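You operate a simulated robot arm through the tools that you are given. There is no shell and no other tool. Be economical: measure what you need, move in short steps, check, and stop when the job is done.

You are at the controls of a simulated two-armed robot. One attempt, no reset.

JOB
Shut the air and take the finger out of the second jaw block.
Fine: yellow nutrunner on OUT, no red lamp, back in its holder; finger in the rack's free end pocket; valve left shut. Set down upright: yellow nutrunner.

The check looks at the end state, three seconds after you hand in, the way a careful person would. Anything else that was tipped, shoved, dropped, spilled or broken makes it a failure.

ROBOT AND FRAMES
Two 7-joint arms with two-finger parallel grippers on one trunk, on a base that drives. Base frame: it is fixed to the floor where the robot stands at the start and does not move with it; the origin is under the middle of the robot, x ahead of it, y to its left, z up. Readings come in m, degrees, newtons and seconds.
The left shoulder is at the start at [0.06, 0.189, 1.253], the right one opposite. With the tool pointing down near the work surface each hand reaches from about 0.1 to 0.64 m from the robot's upright axis, wherever it stands, measured 20 degrees to its own side. Places, roughly: finger bolt one [0.4, 0.5, 1]; finger bolt two [0.4, 0.4, 1]; finger rack pocket 6 [0.6, 0.2, 0.9]; gripper base [0.4, 0.3, 0.9]; torque dial [0.6, 0.7, 1]; yellow air valve [0.7, 0.2, 1]. Payload 3.43 kg a hand.
Tool frame (each hand has its own): the origin (TCP) lies between the finger pads and is the grasp point; the fingertips stand 0.03 m ahead of it; z points along the fingers, y is the line along which they close. The gripper opens to 0.094 m. The fingers are 0.028 m wide and 0.01 m thick; the gripper's body (0.05 by 0.096 m) begins 0.055 m behind the TCP.
Orientation is that of the tool frame in the base frame, as a unit quaternion [w, x, y, z]. With the fingers straight down and closing along the base's y, the tool's x points along the base's -x, its y along +y and its z along -z.

CONTROLS
- The arms move only by the tool servo_tool. It takes "left_targets", "right_targets" or both (then of equal length, played together; a hand with none holds still); each is a list that holds one entry, the list of rows, each a list of 7 numbers: the shift along the base's x, y, z in m, then the turn, a rotation vector about the base's x, y, z in degrees, then the closure, from 0 (fully open) to 1 (shut). In form: [[[dx, dy, dz, wx, wy, wz, claw], ...]]. A call has 1 to 20 rows; each row is the pose to reach, as a shift and turn from the pose commanded when the call began. Rows are played at 5 a second. More than 0.05 m and 8.6 degrees between two rows, or a gripper value outside its range, and nothing of the call is played. A pose out of reach is approached as far as the arm can. The call stops where the force on the tool passes 50 N (or 10 N more than at its start, if that is more) or the arm is blocked; 0.2 s more then pass. Each finger travels about 0.153 m/s and halts on what it meets, pressing with about 44 N; the grip force reading is that of the motor and also rises with nothing between the fingers. The clock runs only during rows and for 0.2 s after the last one: add rows that repeat a pose to give the fingers time. It gives the time, the measured TCP pose, the force on the tool (base axes), the opening and the grip force at its end, in the units of the frame above (readings bear some noise), with the torque about the TCP (base axes, N m) and any sound that the robot's microphone picked up, and new pictures: "pictures" is both (left out), scene, wrist or none (wrist: the cameras of the hands that moved).
- Cameras (640 x 400 px; columns grow to the right, rows downward): "scene" is now at [0.0057, 0.0407, 1.8007]; the picture's right is [0.54, -0.84, 0.00], its down [-0.65, -0.42, -0.63] and it looks along [0.53, 0.34, -0.78] (base axes); focal length 275 px, centre (320, 200). "left" rides on the left gripper at [0.076, -0.014, -0.102] in its tool frame; the picture's right is [0.18, 0.98, 0.00], its down [-0.75, 0.14, -0.64] and it looks along [-0.63, 0.12, 0.77] (tool axes); focal length 243 px, centre (320, 200). "right" rides on the right gripper at [0.076, 0.014, -0.102] in its tool frame; the picture's right is [-0.18, 0.98, 0.00], its down [-0.75, -0.14, -0.64] and it looks along [-0.63, -0.12, 0.77] (tool axes); focal length 243 px, centre (320, 200).
- lift_body(by): slides the trunk up (or, below 0, down) by that many m; the arms and the scene camera ride with it, the base frame stays. It gives what a move gives, with no picture.
- roll_base(legs): drives the robot by 1 to 6 legs, each [ahead, left, turn to the left] in m, m and degrees, along the robot's own axes; the way and the turn of a leg run together, so that a leg with both is an arc; at most 1.5 m and 180 degrees a leg. The arms and the cameras ride along, it lands a little off, and it stops where it bumps. It gives what a move gives, and a new picture of the scene camera.
- aim_head(pan, tilt): turns the head with the scene camera to pan (to the left, within 86 degrees either way) and tilt (down, from -29 to 69), counted from straight ahead of the robot. It gives what a move gives, and a new picture of the scene camera.
- pixel_to_xyz(camera, pixels): for up to 12 pixels [column, row] of the newest picture of that camera ("zoom" is the newest enlarged one), the place [x, y, z] in the base frame of the surface seen there, good to about 0.002 m. It takes no simulated time.
- inspect(camera, box): a new picture of the part [left, top, right, bottom] of that camera's present view, enlarged. It takes no simulated time.
- sign_off(): hands the job in; it is judged then, once.

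Work in short steps. Measure before you move; look again where a grasp or a placing could have gone wrong, and mend it. You have 80 turns and 260 pictures in all, those below and enlarged ones among them. Open the grippers and draw the arms clear of the work before you hand the job in, unless the task says otherwise; then end with one line.

The tools are called after "Call:" as name(argument=value, ...) on one line, values as JSON. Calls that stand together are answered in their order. servo_tool: Moves the arms, as the interface text tells. Its arguments: {"type":"object","properties":{"left_targets":{"type":"array"},"right_targets":{"type":"array"},"pictures":{"type":"string","enum":["both","scene","wrist","none"]}},"required":[]} The other tools are called the same way: lift_body (by) slides the trunk up or down; roll_base (legs) drives the base; aim_head (pan, tilt) turns the head that bears the scene camera; pixel_to_xyz (camera, pixels) gives the place of the surface under pixels of a picture; inspect (camera, box) takes an enlarged picture of a part of a camera's view; sign_off () hands the job in.

At the start:

```text
t: 0.0
left_position: [0.3436, 0.4025, 1.2995]
left_tcp_rot: [0.0, -0.001, 1.0, 0.001]
left_wrist_force: [-0.5, 0.3, -0.4]
left_moment: [0.0, 0.0, 0.01]
left_grip_width: 0.0941
left_grasp_force: 0.0
right_position: [0.281, 0.049, 1.3029]
right_tcp_rot: [0.0, 0.0, 1.0, 0.001]
right_wrist_force: [0.1, 0.3, 0.6]
right_moment: [-0.02, 0.0, 0.0]
right_grip_width: 0.0939
right_grasp_force: 0.0
trunk travel left (down, up): [-0.925, 0.065]
robot x, y, heading: [-0.0008, -0.0016, 0.1]
head pan, tilt: [32.9, 51.2]
```

scene: 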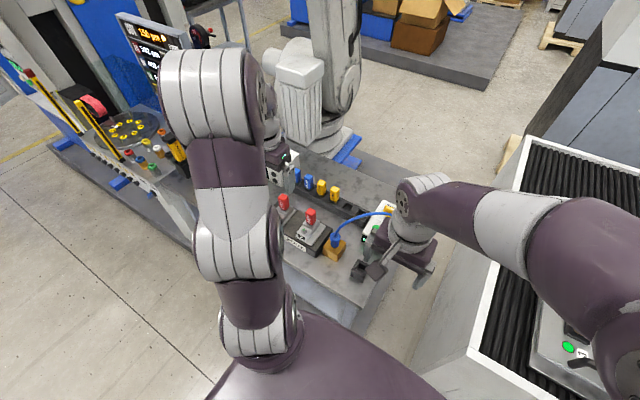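
right: 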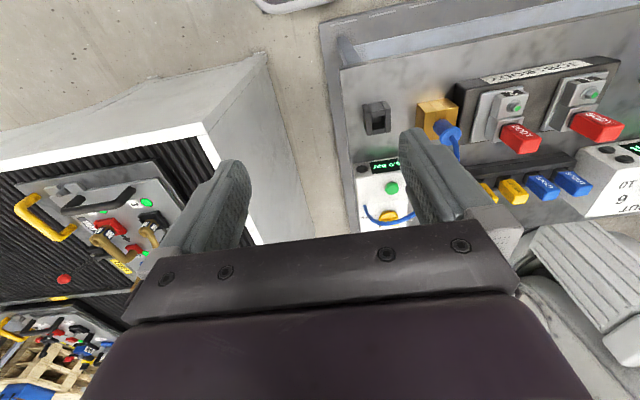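
left: 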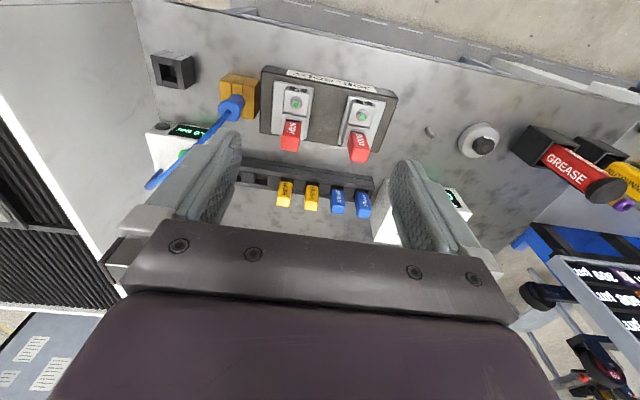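

The wrist views show the bench: rack, two jaw blocks with red fingers, a yellow block with blue hose. I enlarge parts to understand the layout.

Call:
inspect(camera="left", box=[130, 50, 450, 250])

Call:
inspect(camera="right", box=[330, 50, 640, 244])

Call:
inspect(camera="left", box=[420, 100, 640, 400])

Call:
inspect(camera="scene", box=[0, 0, 220, 220])

```text
2.00 times, centred on (290, 150) of left
```

zoom: 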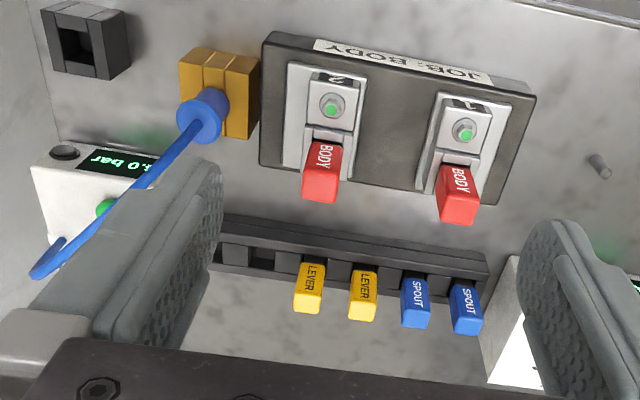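

```text
2.06 times, centred on (485, 147) of right
```

zoom: 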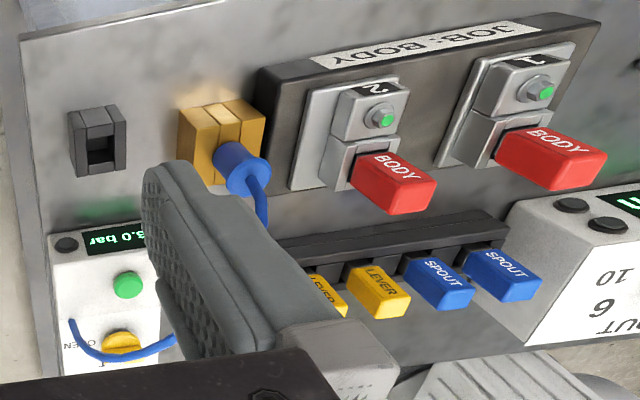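

```text
1.33 times, centred on (530, 250) of left
```

zoom: 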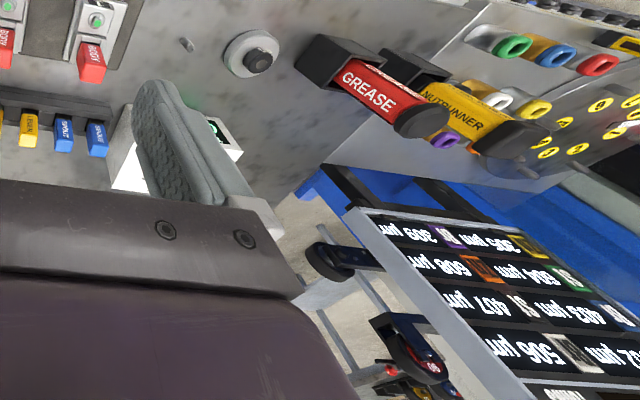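

```text
1.82 times, centred on (110, 110) of scene
```

zoom: 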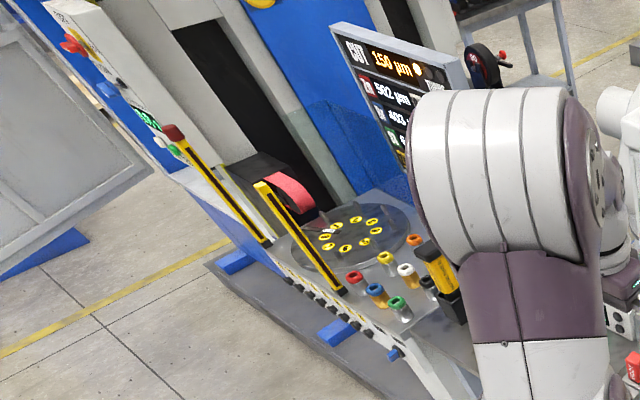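

I measure the main features in the left picture and look at the right side of the bench.

Call:
pixel_to_xyz(camera="left", pixels=[[296, 102], [358, 116], [290, 138], [358, 150], [285, 195], [363, 205], [480, 143], [430, 132], [570, 175], [630, 180], [245, 183], [232, 105]])

Call:
pixel_to_xyz(camera="right", pixels=[[391, 187], [388, 215], [370, 190], [513, 107], [592, 95], [620, 200], [615, 155], [520, 138], [445, 133], [376, 117]])

Call:
aim_head(pan=55, tilt=50)

```text
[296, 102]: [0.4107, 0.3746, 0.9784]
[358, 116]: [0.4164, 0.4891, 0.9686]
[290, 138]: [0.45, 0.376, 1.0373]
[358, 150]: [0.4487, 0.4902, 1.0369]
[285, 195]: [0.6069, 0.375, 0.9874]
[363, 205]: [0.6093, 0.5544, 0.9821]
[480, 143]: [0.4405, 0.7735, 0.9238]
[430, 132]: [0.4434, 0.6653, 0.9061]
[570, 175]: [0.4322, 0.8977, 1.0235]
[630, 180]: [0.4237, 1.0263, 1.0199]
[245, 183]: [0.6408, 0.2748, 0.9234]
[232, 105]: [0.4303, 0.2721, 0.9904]
```

```text
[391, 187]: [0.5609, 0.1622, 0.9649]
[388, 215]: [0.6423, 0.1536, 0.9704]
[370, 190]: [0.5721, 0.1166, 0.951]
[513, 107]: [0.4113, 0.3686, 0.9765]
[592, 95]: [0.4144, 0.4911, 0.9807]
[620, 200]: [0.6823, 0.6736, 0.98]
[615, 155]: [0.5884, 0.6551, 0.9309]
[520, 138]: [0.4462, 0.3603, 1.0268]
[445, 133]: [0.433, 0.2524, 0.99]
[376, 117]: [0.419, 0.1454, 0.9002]
```

```text
t: 0.9
left_position: [0.3439, 0.4029, 1.3006]
left_tcp_rot: [0.0, 0.0, 1.0, 0.0]
left_wrist_force: [0.1, 0.1, -0.2]
left_moment: [-0.02, 0.01, 0.01]
left_grip_width: 0.0939
left_grasp_force: 0.0
right_position: [0.2813, 0.0496, 1.3023]
right_tcp_rot: [0.0, 0.001, 1.0, 0.0]
right_wrist_force: [-0.3, 0.2, -0.6]
right_moment: [-0.01, 0.02, 0.01]
right_grip_width: 0.0941
right_grasp_force: 0.1
trunk travel left (down, up): [-0.925, 0.065]
robot x, y, heading: [-0.0005, -0.0042, 0.0]
head pan, tilt: [55.0, 50.0]
```

scene: 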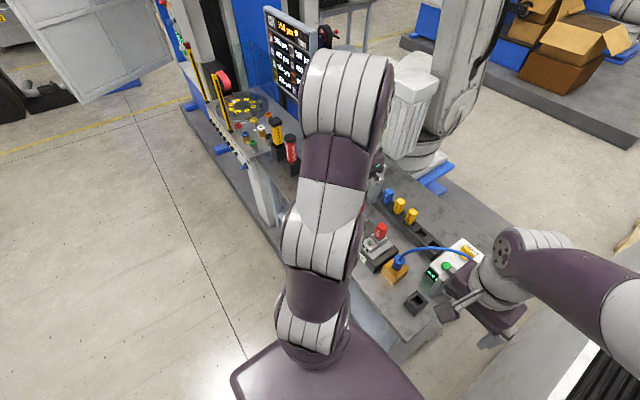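

Valve box sits near (0.6,0.15), jaw 2 bolt near (0.41,0.37), dial station near (0.6,0.7), nutrunner near (0.42,1.03). I move the right hand toward the valve for a closer look.

Call:
servo_tool(right_targets=[[[0.04, 0.02, -0.01, 0, 0, 0, 0], [0.08, 0.04, -0.02, 0, 0, 0, 0], [0.12, 0.06, -0.03, 0, 0, 0, 0], [0.16, 0.08, -0.04, 0, 0, 0, 0], [0.18, 0.1, -0.05, 0, 0, 0, 0]]], pictures="both")

Call:
inspect(camera="right", box=[160, 0, 480, 200])

```text
t: 2.1
left_position: [0.3446, 0.4041, 1.2986]
left_tcp_rot: [-0.001, -0.001, 1.0, 0.0]
left_wrist_force: [-0.8, -0.8, -0.2]
left_moment: [0.01, 0.01, 0.02]
left_grip_width: 0.094
left_grasp_force: 0.1
right_position: [0.4385, 0.1306, 1.2254]
right_tcp_rot: [0.005, 0.0, 1.0, 0.004]
right_wrist_force: [0.3, -0.5, 0.2]
right_moment: [-0.03, -0.01, -0.01]
right_grip_width: 0.094
right_grasp_force: 0.1
right hand out of reach, approached as far as the arm can: row 3, 4, 5
trunk travel left (down, up): [-0.925, 0.065]
robot x, y, heading: [-0.0007, -0.0015, 0.4]
head pan, tilt: [55.0, 50.0]
```

scene: 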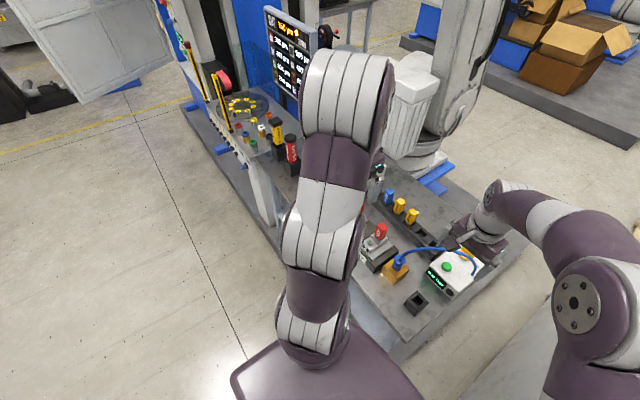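
right: 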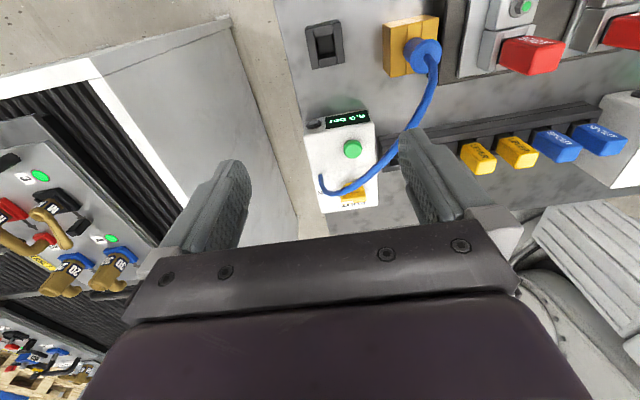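

```text
2.00 times, centred on (320, 100) of right
```

zoom: 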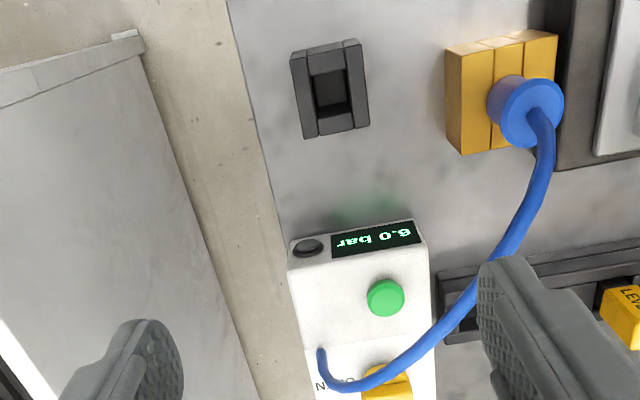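

Right hand hits its reach limit; I need to drive closer. I check the space between base and bench first.

Call:
aim_head(pan=0, tilt=60)

Call:
pixel_to_xyz(camera="right", pixels=[[285, 25], [270, 10], [353, 149], [350, 200], [345, 190], [360, 205], [340, 145], [310, 155], [372, 150], [325, 212]])

```text
t: 3.3
left_position: [0.3434, 0.4031, 1.3]
left_tcp_rot: [0.0, 0.0, 1.0, 0.0]
left_wrist_force: [-0.6, -0.4, 0.1]
left_moment: [0.0, -0.01, -0.06]
left_grip_width: 0.0941
left_grasp_force: 0.1
right_position: [0.4361, 0.1283, 1.2256]
right_tcp_rot: [0.005, 0.0, 1.0, 0.004]
right_wrist_force: [-0.3, -0.2, 1.1]
right_moment: [0.04, -0.01, -0.02]
right_grip_width: 0.094
right_grasp_force: 0.1
trunk travel left (down, up): [-0.925, 0.065]
robot x, y, heading: [-0.0002, -0.0035, -0.1]
head pan, tilt: [0.0, 60.0]
```

scene: 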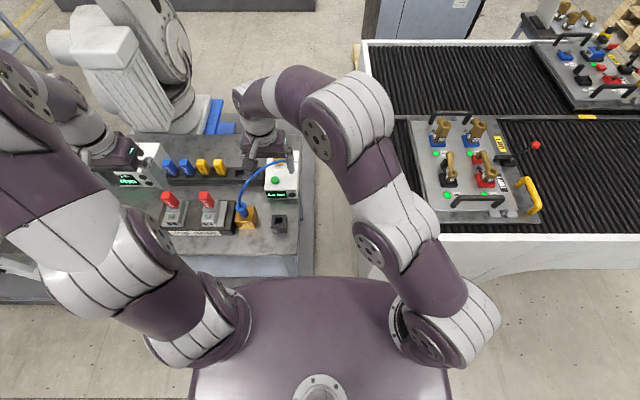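

```text
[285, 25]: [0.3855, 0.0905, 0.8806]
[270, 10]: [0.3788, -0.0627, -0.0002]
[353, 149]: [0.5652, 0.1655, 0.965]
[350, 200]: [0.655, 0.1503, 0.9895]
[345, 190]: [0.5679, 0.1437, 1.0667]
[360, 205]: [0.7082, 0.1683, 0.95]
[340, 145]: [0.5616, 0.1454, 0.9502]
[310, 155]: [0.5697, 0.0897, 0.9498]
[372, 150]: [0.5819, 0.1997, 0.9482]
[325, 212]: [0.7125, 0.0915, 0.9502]
```

I enlarge the scene around the bench and measure the trunk front and bench edge.

Call:
inspect(camera="scene", box=[90, 110, 330, 260])

Call:
pixel_to_xyz(camera="scene", pixels=[[320, 280], [290, 279], [375, 290], [270, 254], [215, 250], [280, 270], [340, 262], [287, 190], [289, 160]])

```text
2.67 times, centred on (210, 185) of scene
```

zoom: 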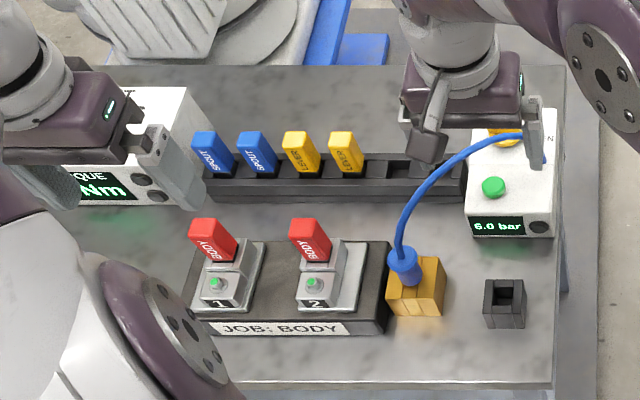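

```text
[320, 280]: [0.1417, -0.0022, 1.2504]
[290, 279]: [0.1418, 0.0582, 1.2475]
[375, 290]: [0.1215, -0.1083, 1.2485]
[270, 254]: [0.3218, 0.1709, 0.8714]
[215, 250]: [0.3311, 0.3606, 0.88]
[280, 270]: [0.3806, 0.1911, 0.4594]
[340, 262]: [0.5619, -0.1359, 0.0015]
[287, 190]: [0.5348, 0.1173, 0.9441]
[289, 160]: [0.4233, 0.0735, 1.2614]
```

Bench edge is at x≈0.33, trunk front at 0.14. I drive a modest step left and ahead so the right hand gets the valve in reach.

Call:
roll_base(legs=[[0, 0.28, 0], [0.07, 0, 0]])

```text
t: 6.0
left_position: [0.4089, 0.6829, 1.297]
left_tcp_rot: [-0.003, 0.0, 1.0, -0.001]
left_wrist_force: [1.1, -0.4, -0.5]
left_moment: [-0.02, 0.07, -0.01]
left_grip_width: 0.0939
left_grasp_force: 0.1
right_position: [0.5014, 0.4098, 1.2232]
right_tcp_rot: [0.003, 0.0, 1.0, 0.004]
right_wrist_force: [0.6, 0.3, -0.2]
right_moment: [-0.04, 0.05, -0.01]
right_grip_width: 0.094
right_grasp_force: 0.1
trunk travel left (down, up): [-0.925, 0.065]
robot x, y, heading: [0.0635, 0.2783, 0.2]
head pan, tilt: [0.0, 60.0]
stopped in leg 2: the robot was blocked; the commanded pose is now the measured one
```

scene: 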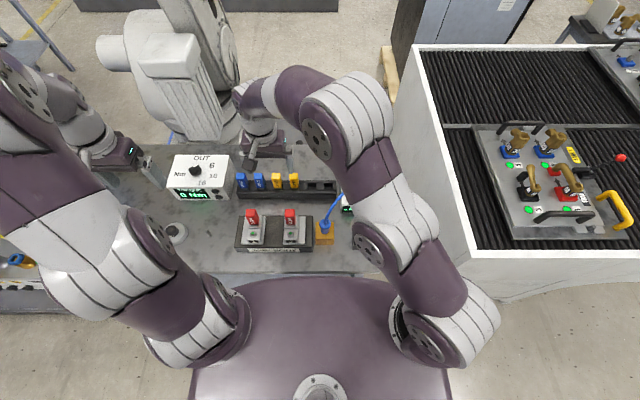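

Base blocked at x≈0.063, fine. I back off 5 mm later; now enlarge the view of the torque box and rack.

Call:
inspect(camera="scene", box=[130, 130, 370, 280])

Call:
inspect(camera="scene", box=[150, 140, 250, 210])

Call:
roll_base(legs=[[-0.008, 0, 0]])

Call:
aim_head(pan=-25, tilt=50)

```text
2.67 times, centred on (250, 205) of scene
```

zoom: 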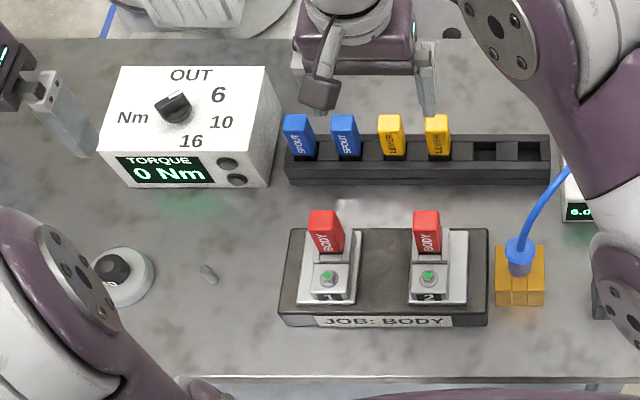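

```text
5.71 times, centred on (200, 175) of scene
```

zoom: 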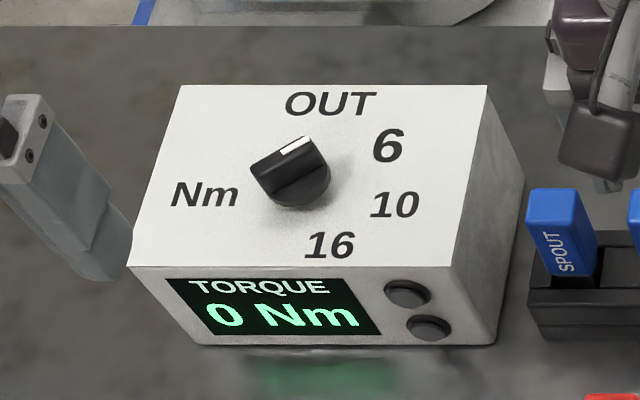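

```text
t: 6.7
left_position: [0.3996, 0.6821, 1.2975]
left_tcp_rot: [-0.002, 0.0, 1.0, 0.0]
left_wrist_force: [0.9, 0.0, 1.1]
left_moment: [0.02, 0.09, -0.01]
left_grip_width: 0.0943
left_grasp_force: 0.1
right_position: [0.4933, 0.4097, 1.2241]
right_tcp_rot: [0.002, 0.0, 1.0, 0.004]
right_wrist_force: [0.9, 0.7, -1.0]
right_moment: [-0.01, 0.08, 0.02]
right_grip_width: 0.094
right_grasp_force: 0.1
trunk travel left (down, up): [-0.925, 0.065]
robot x, y, heading: [0.0499, 0.2808, 0.1]
head pan, tilt: [0.0, 60.0]
```

scene: 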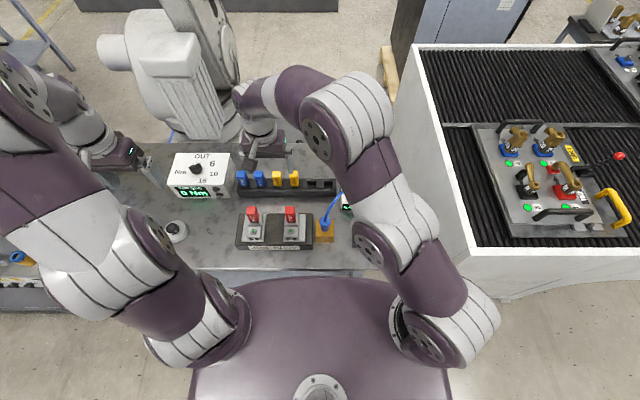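

```text
t: 7.6
left_position: [0.3921, 0.684, 1.3002]
left_tcp_rot: [0.001, 0.0, 1.0, 0.001]
left_wrist_force: [0.0, 0.2, 0.2]
left_moment: [-0.01, 0.0, 0.01]
left_grip_width: 0.0942
left_grasp_force: 0.1
right_position: [0.4865, 0.4087, 1.2268]
right_tcp_rot: [0.006, -0.001, 1.0, 0.005]
right_wrist_force: [0.2, 0.1, 0.4]
right_moment: [0.02, 0.0, -0.03]
right_grip_width: 0.0942
right_grasp_force: 0.0
trunk travel left (down, up): [-0.925, 0.065]
robot x, y, heading: [0.054, 0.2788, 0.1]
head pan, tilt: [-25.0, 50.0]
```

scene: 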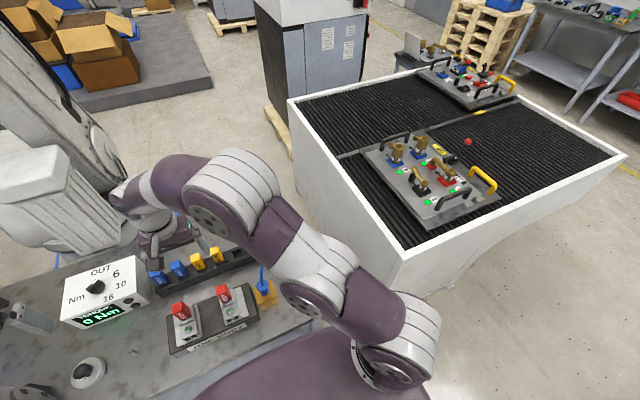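

Now shift the right hand toward the valve and look at it.

Call:
servo_tool(right_targets=[[[0.0, -0.05, 0, 0, 0, 0, 0], [0.0, -0.1, 0, 0, 0, 0, 0], [0.0, -0.15, 0, 0, 0, 0, 0], [0.0, -0.2, 0, 0, 0, 0, 0], [0.02, -0.24, -0.02, 0, 0, 0, 0], [0.05, -0.26, -0.05, 0, 0, 0, 0], [0.07, -0.26, -0.08, 0, 0, 0, 0]]], pictures="both")

Call:
inspect(camera="right", box=[200, 40, 440, 190])

Call:
inspect(camera="left", box=[320, 0, 640, 200])

```text
t: 9.2
left_position: [0.3948, 0.6827, 1.2989]
left_tcp_rot: [-0.001, 0.0, 1.0, 0.0]
left_wrist_force: [-0.4, -0.2, -0.5]
left_moment: [0.02, 0.01, 0.0]
left_grip_width: 0.0939
left_grasp_force: 0.1
right_position: [0.559, 0.1504, 1.1446]
right_tcp_rot: [0.005, 0.0, 1.0, 0.004]
right_wrist_force: [-0.4, 0.3, -0.6]
right_moment: [-0.02, 0.01, 0.02]
right_grip_width: 0.0937
right_grasp_force: 0.0
trunk travel left (down, up): [-0.925, 0.065]
robot x, y, heading: [0.0546, 0.2766, -0.2]
head pan, tilt: [-25.0, 50.0]
```

scene: 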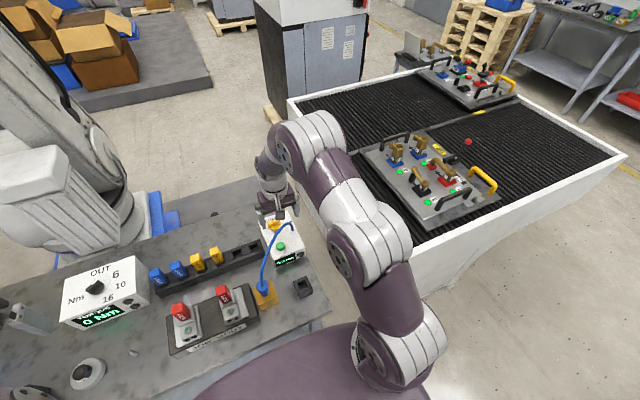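
right: 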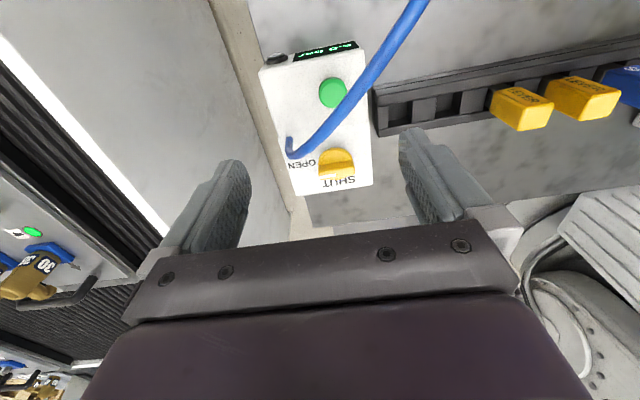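

```text
2.67 times, centred on (320, 115) of right
```

zoom: 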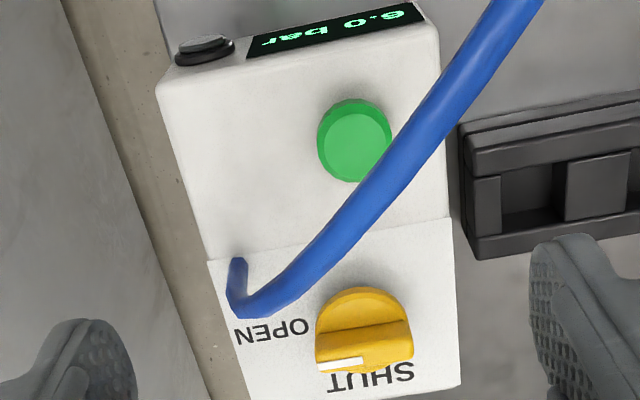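

```text
2.00 times, centred on (480, 100) of left
```

zoom: 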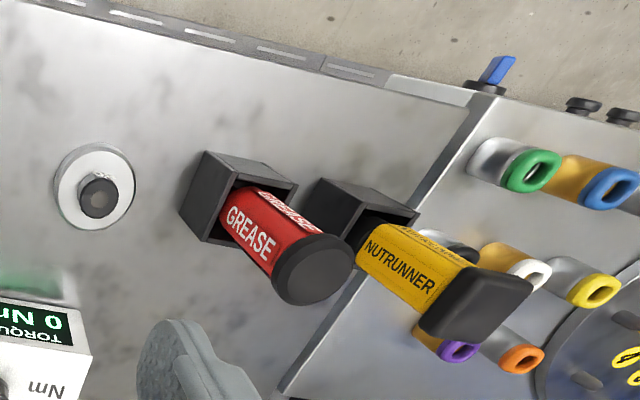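

The knob's white mark points to OPEN (-y side); SHUT is on the +x side, so it needs +90° about z. I measure knob and hose points.

Call:
inspect(camera="right", box=[270, 110, 430, 210])

Call:
pixel_to_xyz(camera="right", pixels=[[328, 176], [351, 170], [336, 155], [336, 168], [320, 170], [354, 178], [300, 147], [330, 125], [370, 80], [395, 35], [415, 5], [290, 140]])

```text
4.00 times, centred on (350, 160) of right
```

zoom: 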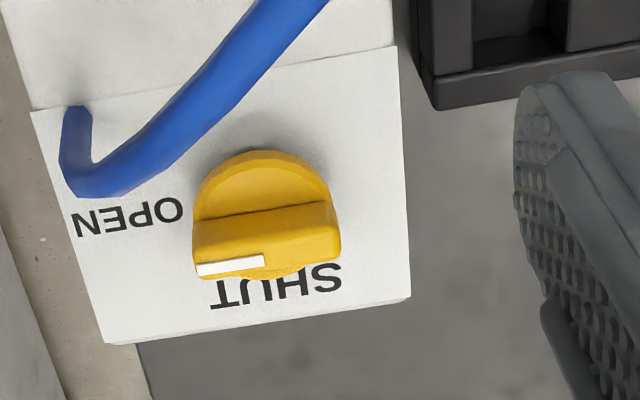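

```text
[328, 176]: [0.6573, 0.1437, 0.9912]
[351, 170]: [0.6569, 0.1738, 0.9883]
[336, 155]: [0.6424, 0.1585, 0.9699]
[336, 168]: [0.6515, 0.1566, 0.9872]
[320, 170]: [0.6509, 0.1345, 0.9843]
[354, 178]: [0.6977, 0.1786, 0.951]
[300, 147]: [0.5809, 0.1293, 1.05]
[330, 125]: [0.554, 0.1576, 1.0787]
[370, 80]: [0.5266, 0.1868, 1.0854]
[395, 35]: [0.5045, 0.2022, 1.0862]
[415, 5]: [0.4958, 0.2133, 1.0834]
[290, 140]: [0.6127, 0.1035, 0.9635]
```

Knob bar: centre (0.656,0.155), top z 0.991, along y. I turn the hand +90° while moving above it, half closed, keeping away from the hose (x<0.6).

Call:
servo_tool(right_targets=[[[0.01, 0, 0, 0, 0, 8, 0], [0.02, 0, 0, 0, 0, 16, 0], [0.03, 0, 0, 0, 0, 24, 0.1], [0.04, 0, 0, 0, 0, 32, 0.2], [0.05, 0, 0, 0, 0, 40, 0.3], [0.06, 0, 0, 0, 0, 48, 0.4], [0.07, 0, 0, 0, 0, 56, 0.5], [0.08, 0.005, 0, 0, 0, 64, 0.5], [0.09, 0.005, 0, 0, 0, 72, 0.5], [0.097, 0.005, -0.01, 0, 0, 80, 0.5], [0.097, 0.005, -0.03, 0, 0, 85, 0.5], [0.097, 0.005, -0.05, 0, 0, 90, 0.5]]])

```text
t: 11.8
left_position: [0.3941, 0.6825, 1.2993]
left_tcp_rot: [0.001, 0.0, 1.0, 0.0]
left_wrist_force: [-0.5, 0.6, 0.9]
left_moment: [0.0, -0.01, 0.0]
left_grip_width: 0.0943
left_grasp_force: 0.0
right_position: [0.6549, 0.1525, 1.0964]
right_tcp_rot: [0.0, 0.707, -0.707, -0.007]
right_wrist_force: [-0.1, 0.6, 0.4]
right_moment: [0.0, 0.03, 0.03]
right_grip_width: 0.0469
right_grasp_force: 0.0
right hand out of reach, approached as far as the arm can: row 9, 10
trunk travel left (down, up): [-0.925, 0.065]
robot x, y, heading: [0.0505, 0.2777, 0.3]
head pan, tilt: [-25.0, 50.0]
```

scene: 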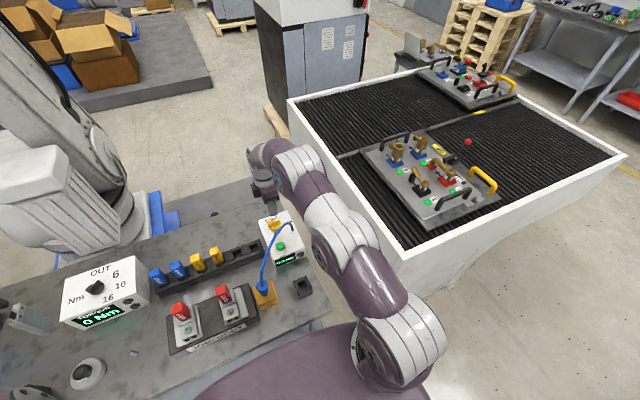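
right: 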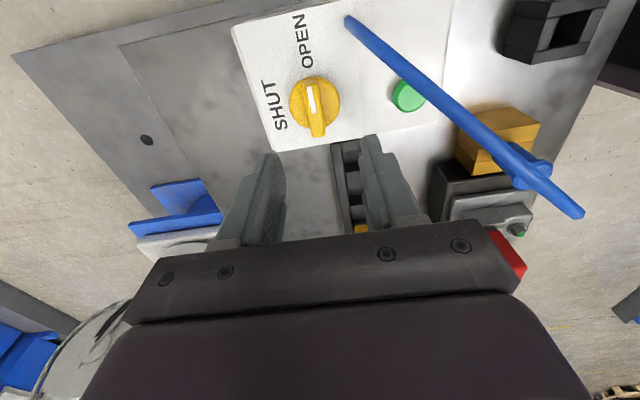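

Hand is turned; knob at (315,103). I remeasure it from this view.

Call:
pixel_to_xyz(camera="right", pixels=[[308, 90], [312, 112], [318, 132], [319, 112], [306, 112], [295, 105], [335, 105], [350, 25]])

```text
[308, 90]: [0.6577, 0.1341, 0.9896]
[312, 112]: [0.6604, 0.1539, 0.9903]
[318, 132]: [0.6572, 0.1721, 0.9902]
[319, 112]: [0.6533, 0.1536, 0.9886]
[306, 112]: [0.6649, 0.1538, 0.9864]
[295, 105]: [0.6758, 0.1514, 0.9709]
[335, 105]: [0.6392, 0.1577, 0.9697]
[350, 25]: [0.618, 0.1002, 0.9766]
```

Knob centre (0.659,0.154), bar 12 mm thick. Descend straight and close on the bar.

Call:
servo_tool(right_targets=[[[0.003, 0.001, -0.03, 0, 0, 0, 0.5], [0.003, 0.001, -0.06, 0, 0, 0, 0.5], [0.003, 0.001, -0.08, 0, 0, 0, 0.5], [0.003, 0.001, -0.091, 0, 0, 0, 0.5], [0.003, 0.001, -0.091, 0, 0, 0, 0.5]]])

```text
t: 13.0
left_position: [0.3941, 0.682, 1.2988]
left_tcp_rot: [0.0, 0.0, 1.0, 0.001]
left_wrist_force: [0.2, 0.2, 0.5]
left_moment: [0.02, 0.01, -0.02]
left_grip_width: 0.0943
left_grasp_force: 0.1
right_position: [0.6581, 0.1552, 1.0042]
right_tcp_rot: [-0.001, 0.707, -0.707, -0.007]
right_wrist_force: [-0.3, 0.6, -0.2]
right_moment: [0.01, -0.03, -0.02]
right_grip_width: 0.0469
right_grasp_force: 0.0
trunk travel left (down, up): [-0.925, 0.065]
robot x, y, heading: [0.0492, 0.2837, -0.1]
head pan, tilt: [-25.0, 50.0]
```

scene: 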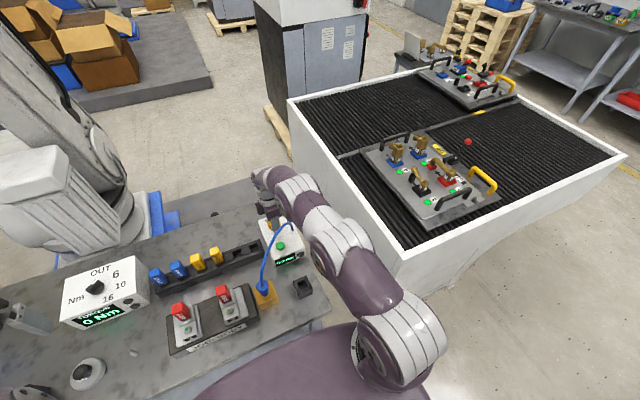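
right: 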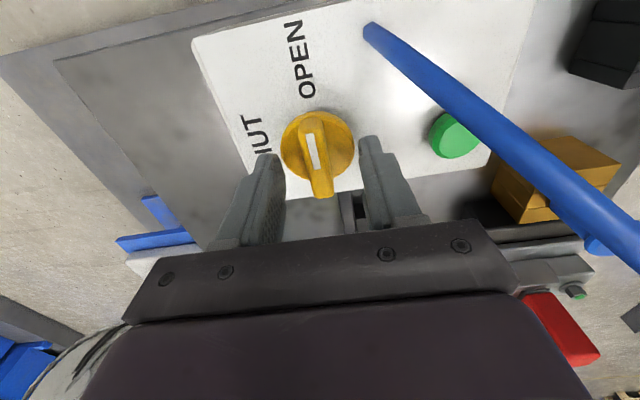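

Fingers straddle the bar. Close, then turn +90°.

Call:
servo_tool(right_targets=[[[0.001, -0.001, 0, 0, 0, 0, 1], [0.001, -0.001, 0, 0, 0, 0, 1], [0.001, -0.001, 0, 0, 0, 8, 1], [0.001, -0.001, 0, 0, 0, 16, 1], [0.001, -0.001, 0, 0, 0, 24, 1], [0.001, -0.001, 0, 0, 0, 32, 1], [0.001, -0.001, 0, 0, 0, 40, 1], [0.001, -0.001, 0, 0, 0, 48, 1], [0.001, -0.001, 0, 0, 0, 56, 1], [0.001, -0.001, 0, 0, 0, 64, 1], [0.001, -0.001, 0, 0, 0, 72, 1], [0.001, -0.001, 0, 0, 0, 80, 1], [0.001, -0.001, 0, 0, 0, 88, 1], [0.001, -0.001, 0, 0, 0, 92, 1], [0.001, -0.001, 0, 0, 0, 92, 1]]])

```text
t: 16.2
left_position: [0.3981, 0.6751, 1.3011]
left_tcp_rot: [0.0, 0.001, 1.0, 0.003]
left_wrist_force: [0.7, -0.8, -0.8]
left_moment: [-0.03, 0.02, 0.05]
left_grip_width: 0.0941
left_grasp_force: 0.0
right_position: [0.6575, 0.1544, 1.0057]
right_tcp_rot: [0.008, 1.0, 0.011, -0.002]
right_wrist_force: [21.4, -38.0, 7.8]
right_moment: [-0.34, -0.15, -1.17]
right_grip_width: 0.0138
right_grasp_force: 45.4
right hand out of reach, approached as far as the arm can: row 14, 15
trunk travel left (down, up): [-0.925, 0.065]
robot x, y, heading: [0.0522, 0.282, -0.0]
head pan, tilt: [-25.0, 50.0]
```

scene: 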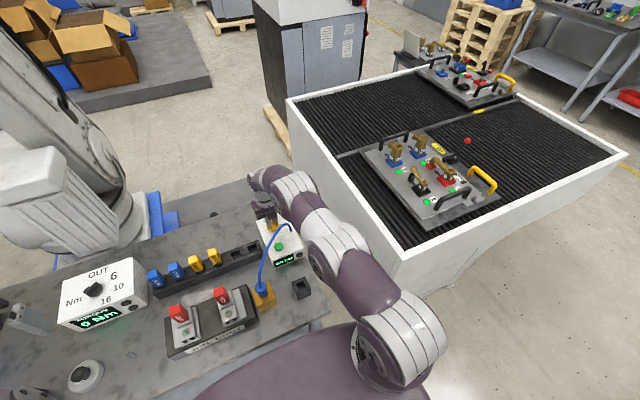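
right: 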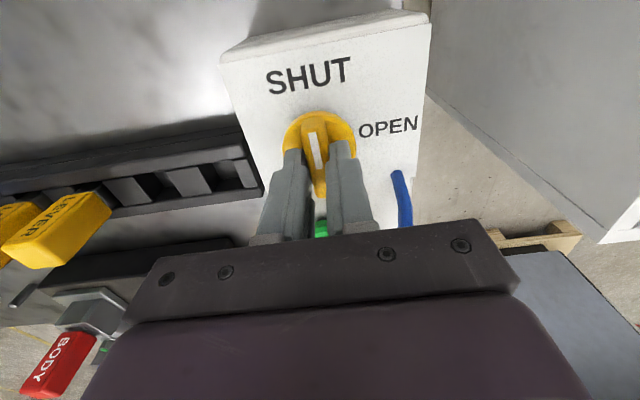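

Mark points to SHUT. Open and lift away, then check the gauge.

Call:
servo_tool(right_targets=[[[0, 0, 0, 0, 0, 0, 0.5], [0, 0, 0, 0, 0, 0, 0.5], [0, 0, 0.04, 0, 0, 0, 0.5], [0, 0, 0.08, 0, 0, 0, 0.5], [0, 0, 0.12, 0, 0, 0, 0.5]]])

Call:
inspect(camera="scene", box=[230, 180, 330, 280])

Call:
inspect(camera="right", box=[220, 0, 460, 150])

```text
t: 17.4
left_position: [0.3938, 0.6814, 1.3008]
left_tcp_rot: [0.0, 0.0, 1.0, 0.001]
left_wrist_force: [0.4, -0.1, 0.4]
left_moment: [-0.01, 0.0, 0.02]
left_grip_width: 0.0939
left_grasp_force: 0.0
right_position: [0.6466, 0.1677, 1.1228]
right_tcp_rot: [0.008, 1.0, 0.014, -0.005]
right_wrist_force: [0.1, -0.4, -1.3]
right_moment: [0.04, -0.01, 0.0]
right_grip_width: 0.0472
right_grasp_force: 0.1
right hand out of reach, approached as far as the arm can: row 3, 4, 5
trunk travel left (down, up): [-0.925, 0.065]
robot x, y, heading: [0.0484, 0.2788, -0.3]
head pan, tilt: [-25.0, 50.0]
```

scene: 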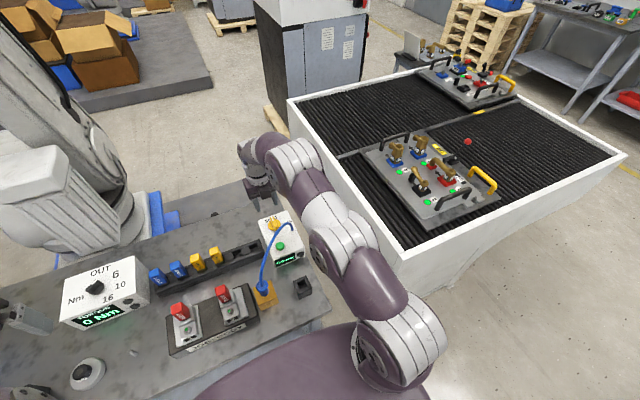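
right: 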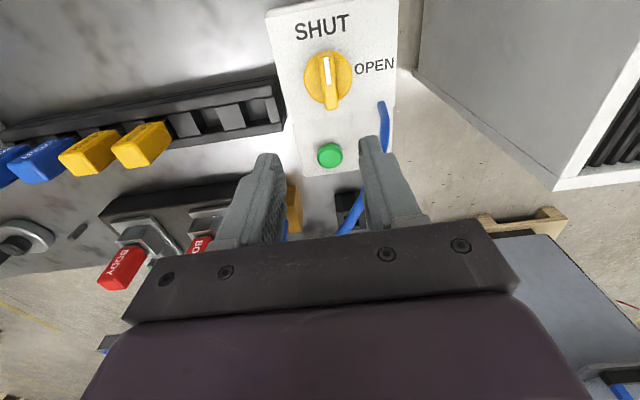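

```text
4.00 times, centred on (280, 230) of scene
```

zoom: 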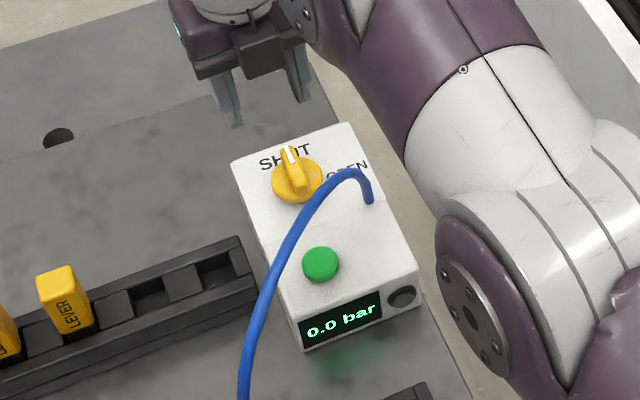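

```text
2.67 times, centred on (340, 75) of right
```

zoom: 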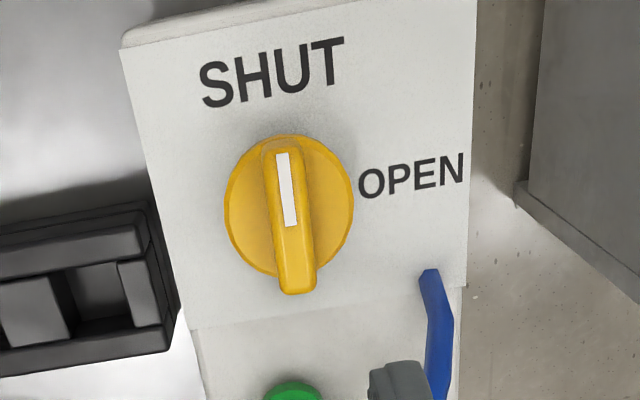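

Pressure is 0.0 bar. Now I look at the rack's free pockets and measure them.

Call:
inspect(camera="right", box=[100, 60, 300, 185])

Call:
pixel_to_xyz(camera="zoom", pixels=[[540, 150], [480, 160], [420, 180], [350, 190], [280, 200], [600, 140], [500, 120], [500, 210]])

```text
3.20 times, centred on (200, 122) of right
```

zoom: 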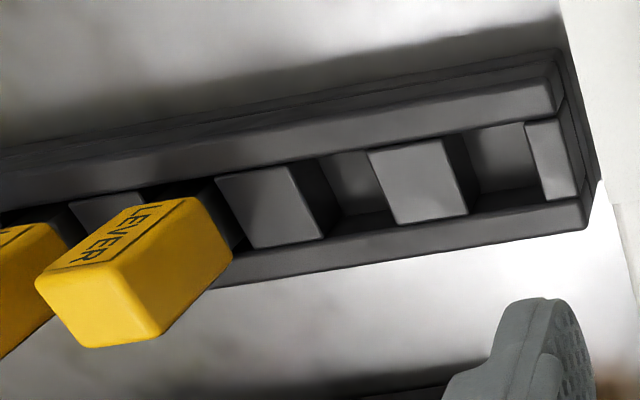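

```text
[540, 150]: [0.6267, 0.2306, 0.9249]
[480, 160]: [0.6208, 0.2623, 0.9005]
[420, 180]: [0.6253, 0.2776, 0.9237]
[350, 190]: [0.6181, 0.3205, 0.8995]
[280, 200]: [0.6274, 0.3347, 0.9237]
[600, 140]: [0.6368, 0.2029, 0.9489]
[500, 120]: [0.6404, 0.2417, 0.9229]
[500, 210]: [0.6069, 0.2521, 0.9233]
```

Pocket 6 centre ≈ (0.623,0.254), rack top 0.924. Now I retract the right hand, unwinding its rotation, before driving to the nutrunner.

Call:
servo_tool(right_targets=[[[-0.01, 0, 0.01, 0, 0, -8.4, 0.5], [-0.02, 0, 0.02, 0, 0, -16.8, 0.5], [-0.04, 0, 0.04, 0, 0, -25.2, 0.5], [-0.06, 0, 0.06, 0, 0, -33.6, 0.5], [-0.08, 0, 0.08, 0, 0, -42, 0.5], [-0.1, 0, 0.1, 0, 0, -50.4, 0.5], [-0.12, 0, 0.12, 0, 0, -58.8, 0.5], [-0.14, 0, 0.14, 0, 0, -67.2, 0.5], [-0.16, 0, 0.15, 0, 0, -75.6, 0.5], [-0.18, 0, 0.15, 0, 0, -84, 0.5], [-0.2, 0, 0.15, 0, 0, -92.4, 0.5], [-0.22, 0, 0.15, 0, 0, -100.8, 0.5], [-0.24, 0, 0.15, 0, 0, -109.2, 0.5], [-0.26, 0, 0.15, 0, 0, -117.6, 0.5], [-0.28, 0, 0.15, 0, 0, -126, 0.5], [-0.3, 0, 0.15, 0, 0, -134.4, 0.5], [-0.3, 0, 0.15, 0, 0, -142.8, 0.5], [-0.3, 0, 0.15, 0, 0, -151.2, 0.3], [-0.3, 0, 0.15, 0, 0, -159.6, 0], [-0.3, 0, 0.15, 0, 0, -168, 0]]], pictures="none")

Call:
aim_head(pan=60, tilt=35)

```text
t: 21.6
left_position: [0.3949, 0.6831, 1.3001]
left_tcp_rot: [0.0, 0.0, 1.0, 0.0]
left_wrist_force: [-1.2, 0.5, 0.0]
left_moment: [0.0, -0.01, -0.03]
left_grip_width: 0.0941
left_grasp_force: 0.0
right_position: [0.3443, 0.1662, 1.2729]
right_tcp_rot: [0.005, -0.121, 0.993, 0.006]
right_wrist_force: [-0.3, 0.1, -0.1]
right_moment: [0.02, -0.04, -0.03]
right_grip_width: 0.0939
right_grasp_force: 0.1
trunk travel left (down, up): [-0.925, 0.065]
robot x, y, heading: [0.0501, 0.278, 0.1]
head pan, tilt: [-25.0, 50.0]
```

```text
t: 23.2
left_position: [0.3945, 0.6826, 1.2991]
left_tcp_rot: [0.0, -0.001, 1.0, 0.0]
left_wrist_force: [0.4, -0.3, -0.1]
left_moment: [0.0, 0.01, 0.01]
left_grip_width: 0.094
left_grasp_force: 0.1
right_position: [0.3452, 0.1662, 1.2736]
right_tcp_rot: [0.005, -0.123, 0.992, 0.005]
right_wrist_force: [0.1, -0.2, 0.1]
right_moment: [-0.01, -0.01, 0.02]
right_grip_width: 0.0941
right_grasp_force: 0.0
trunk travel left (down, up): [-0.925, 0.065]
robot x, y, heading: [0.0546, 0.2817, -0.0]
head pan, tilt: [60.0, 35.0]
```

scene: 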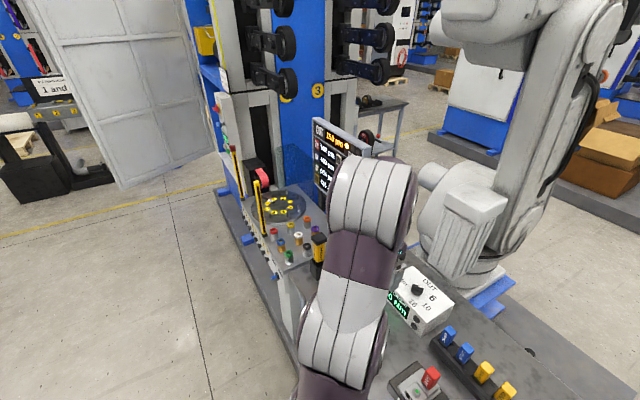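

Check the heights of the posts and things where the left arm will pass.

Call:
pixel_to_xyz(camera="scene", pixels=[[256, 183], [234, 150], [262, 230], [319, 240], [318, 125], [372, 155], [265, 172], [290, 260], [285, 335], [243, 240]])

Call:
inspect(camera="scene", box=[200, 100, 440, 250])

```text
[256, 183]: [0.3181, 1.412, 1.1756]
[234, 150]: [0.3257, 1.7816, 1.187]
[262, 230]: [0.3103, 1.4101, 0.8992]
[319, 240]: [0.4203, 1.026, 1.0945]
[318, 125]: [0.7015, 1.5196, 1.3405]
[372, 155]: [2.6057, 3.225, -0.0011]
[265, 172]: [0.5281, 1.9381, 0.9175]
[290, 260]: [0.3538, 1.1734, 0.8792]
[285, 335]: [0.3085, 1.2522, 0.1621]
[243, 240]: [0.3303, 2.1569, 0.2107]
```

```text
2.67 times, centred on (320, 175) of scene
```

zoom: 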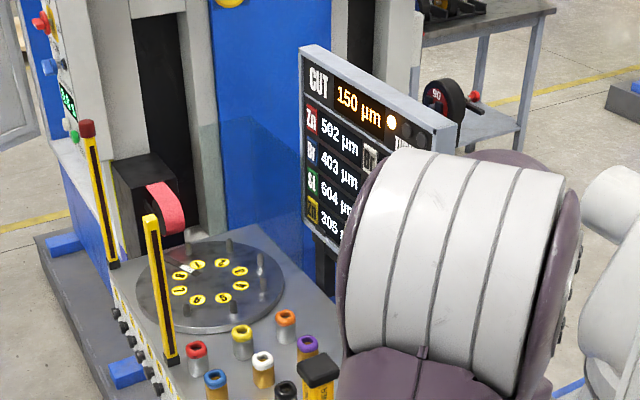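

Path is clear with the hand at z 1.3. Drive left 0.45 m.

Call:
roll_base(legs=[[-0.02, 0.45, 0]])

Call:
aim_head(pan=25, tilt=58)

Call:
inspect(camera="left", box=[160, 0, 480, 200])

```text
t: 25.9
left_position: [0.3744, 1.142, 1.3]
left_tcp_rot: [0.0, 0.0, 1.0, 0.0]
left_wrist_force: [0.7, 0.1, -0.8]
left_moment: [0.01, 0.0, -0.04]
left_grip_width: 0.0944
left_grasp_force: 0.0
right_position: [0.3265, 0.6251, 1.2736]
right_tcp_rot: [0.005, -0.121, 0.993, 0.004]
right_wrist_force: [0.7, 0.1, 0.0]
right_moment: [-0.01, 0.0, 0.01]
right_grip_width: 0.0942
right_grasp_force: 0.2
trunk travel left (down, up): [-0.925, 0.065]
robot x, y, heading: [0.0289, 0.7433, 0.1]
head pan, tilt: [60.0, 35.0]
```

scene: 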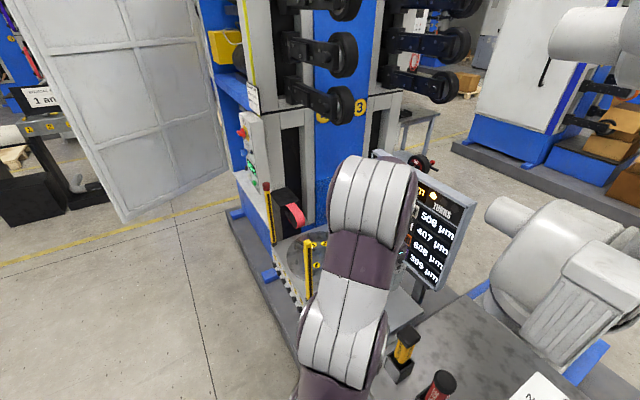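

```text
t: 27.0
left_position: [0.3742, 1.1433, 1.2996]
left_tcp_rot: [0.0, 0.0, 1.0, 0.001]
left_wrist_force: [-0.4, 0.2, 1.0]
left_moment: [-0.02, -0.03, 0.02]
left_grip_width: 0.094
left_grasp_force: 0.1
right_position: [0.3253, 0.6262, 1.273]
right_tcp_rot: [0.004, -0.121, 0.993, 0.005]
right_wrist_force: [-0.8, 0.3, -0.3]
right_moment: [-0.01, 0.01, -0.01]
right_grip_width: 0.0941
right_grasp_force: 0.1
trunk travel left (down, up): [-0.925, 0.065]
robot x, y, heading: [0.0297, 0.7361, -0.3]
head pan, tilt: [25.0, 58.0]
```

scene: 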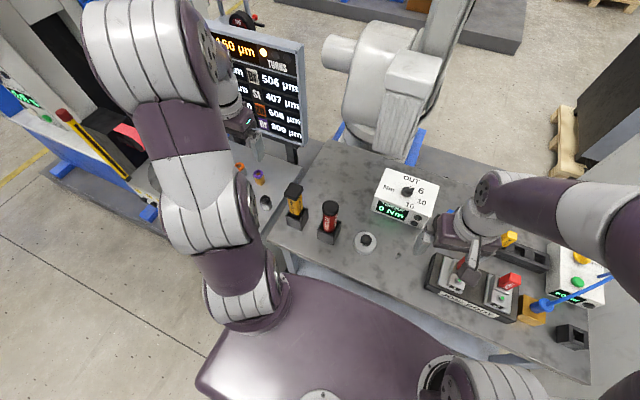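

```text
2.00 times, centred on (320, 100) of left
```

zoom: 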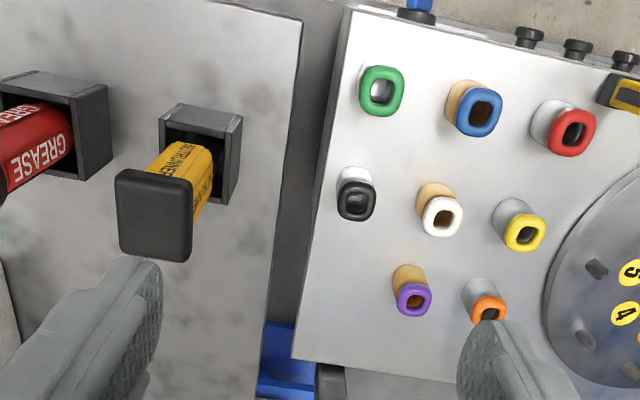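

Zoom on nutrunner, puck and dial.

Call:
inspect(camera="scene", box=[270, 160, 390, 260])

Call:
inspect(camera="scene", box=[350, 160, 450, 240])

Call:
pixel_to_xyz(camera="scene", pixels=[[294, 188], [299, 205], [297, 216], [366, 238], [364, 248], [407, 190], [403, 187], [411, 194], [390, 178], [330, 208], [328, 235]])

Call:
pixel_to_xyz(camera="left", pixels=[[237, 107], [220, 90], [253, 95], [224, 125], [255, 128], [246, 77], [262, 93], [258, 55], [279, 60], [276, 95], [242, 58], [250, 80]])

```text
4.00 times, centred on (330, 210) of scene
```

zoom: 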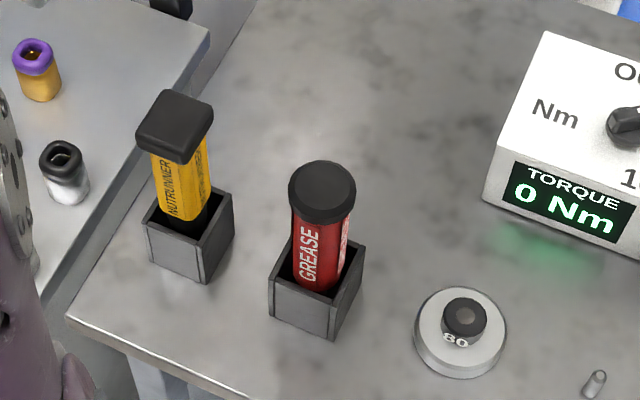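

```text
5.00 times, centred on (400, 200) of scene
```

zoom: 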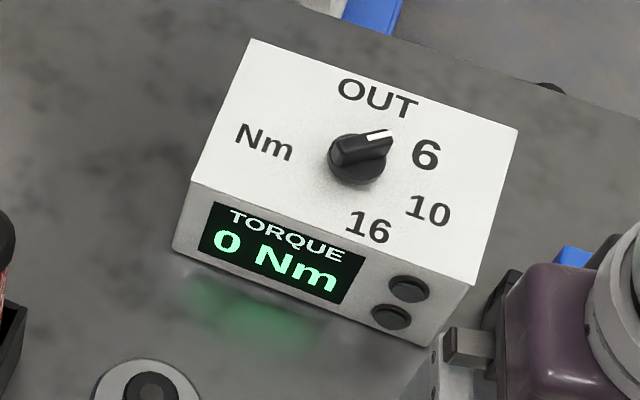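

```text
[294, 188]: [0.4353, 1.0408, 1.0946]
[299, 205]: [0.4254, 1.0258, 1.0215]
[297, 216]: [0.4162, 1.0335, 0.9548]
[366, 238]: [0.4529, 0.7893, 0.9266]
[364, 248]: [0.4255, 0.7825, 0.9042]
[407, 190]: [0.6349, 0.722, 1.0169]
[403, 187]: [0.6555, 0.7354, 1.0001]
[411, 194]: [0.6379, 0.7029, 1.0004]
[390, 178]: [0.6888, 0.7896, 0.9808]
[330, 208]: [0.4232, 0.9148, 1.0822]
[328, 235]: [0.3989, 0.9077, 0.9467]
```

```text
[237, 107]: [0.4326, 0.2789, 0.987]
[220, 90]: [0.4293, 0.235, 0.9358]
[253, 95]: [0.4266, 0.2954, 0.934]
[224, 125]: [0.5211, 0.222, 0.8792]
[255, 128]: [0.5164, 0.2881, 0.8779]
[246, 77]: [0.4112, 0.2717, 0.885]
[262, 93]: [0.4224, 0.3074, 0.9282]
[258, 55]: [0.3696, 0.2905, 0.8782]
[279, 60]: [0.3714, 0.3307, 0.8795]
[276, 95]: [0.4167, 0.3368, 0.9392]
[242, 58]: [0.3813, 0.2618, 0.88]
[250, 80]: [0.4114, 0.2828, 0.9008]
```

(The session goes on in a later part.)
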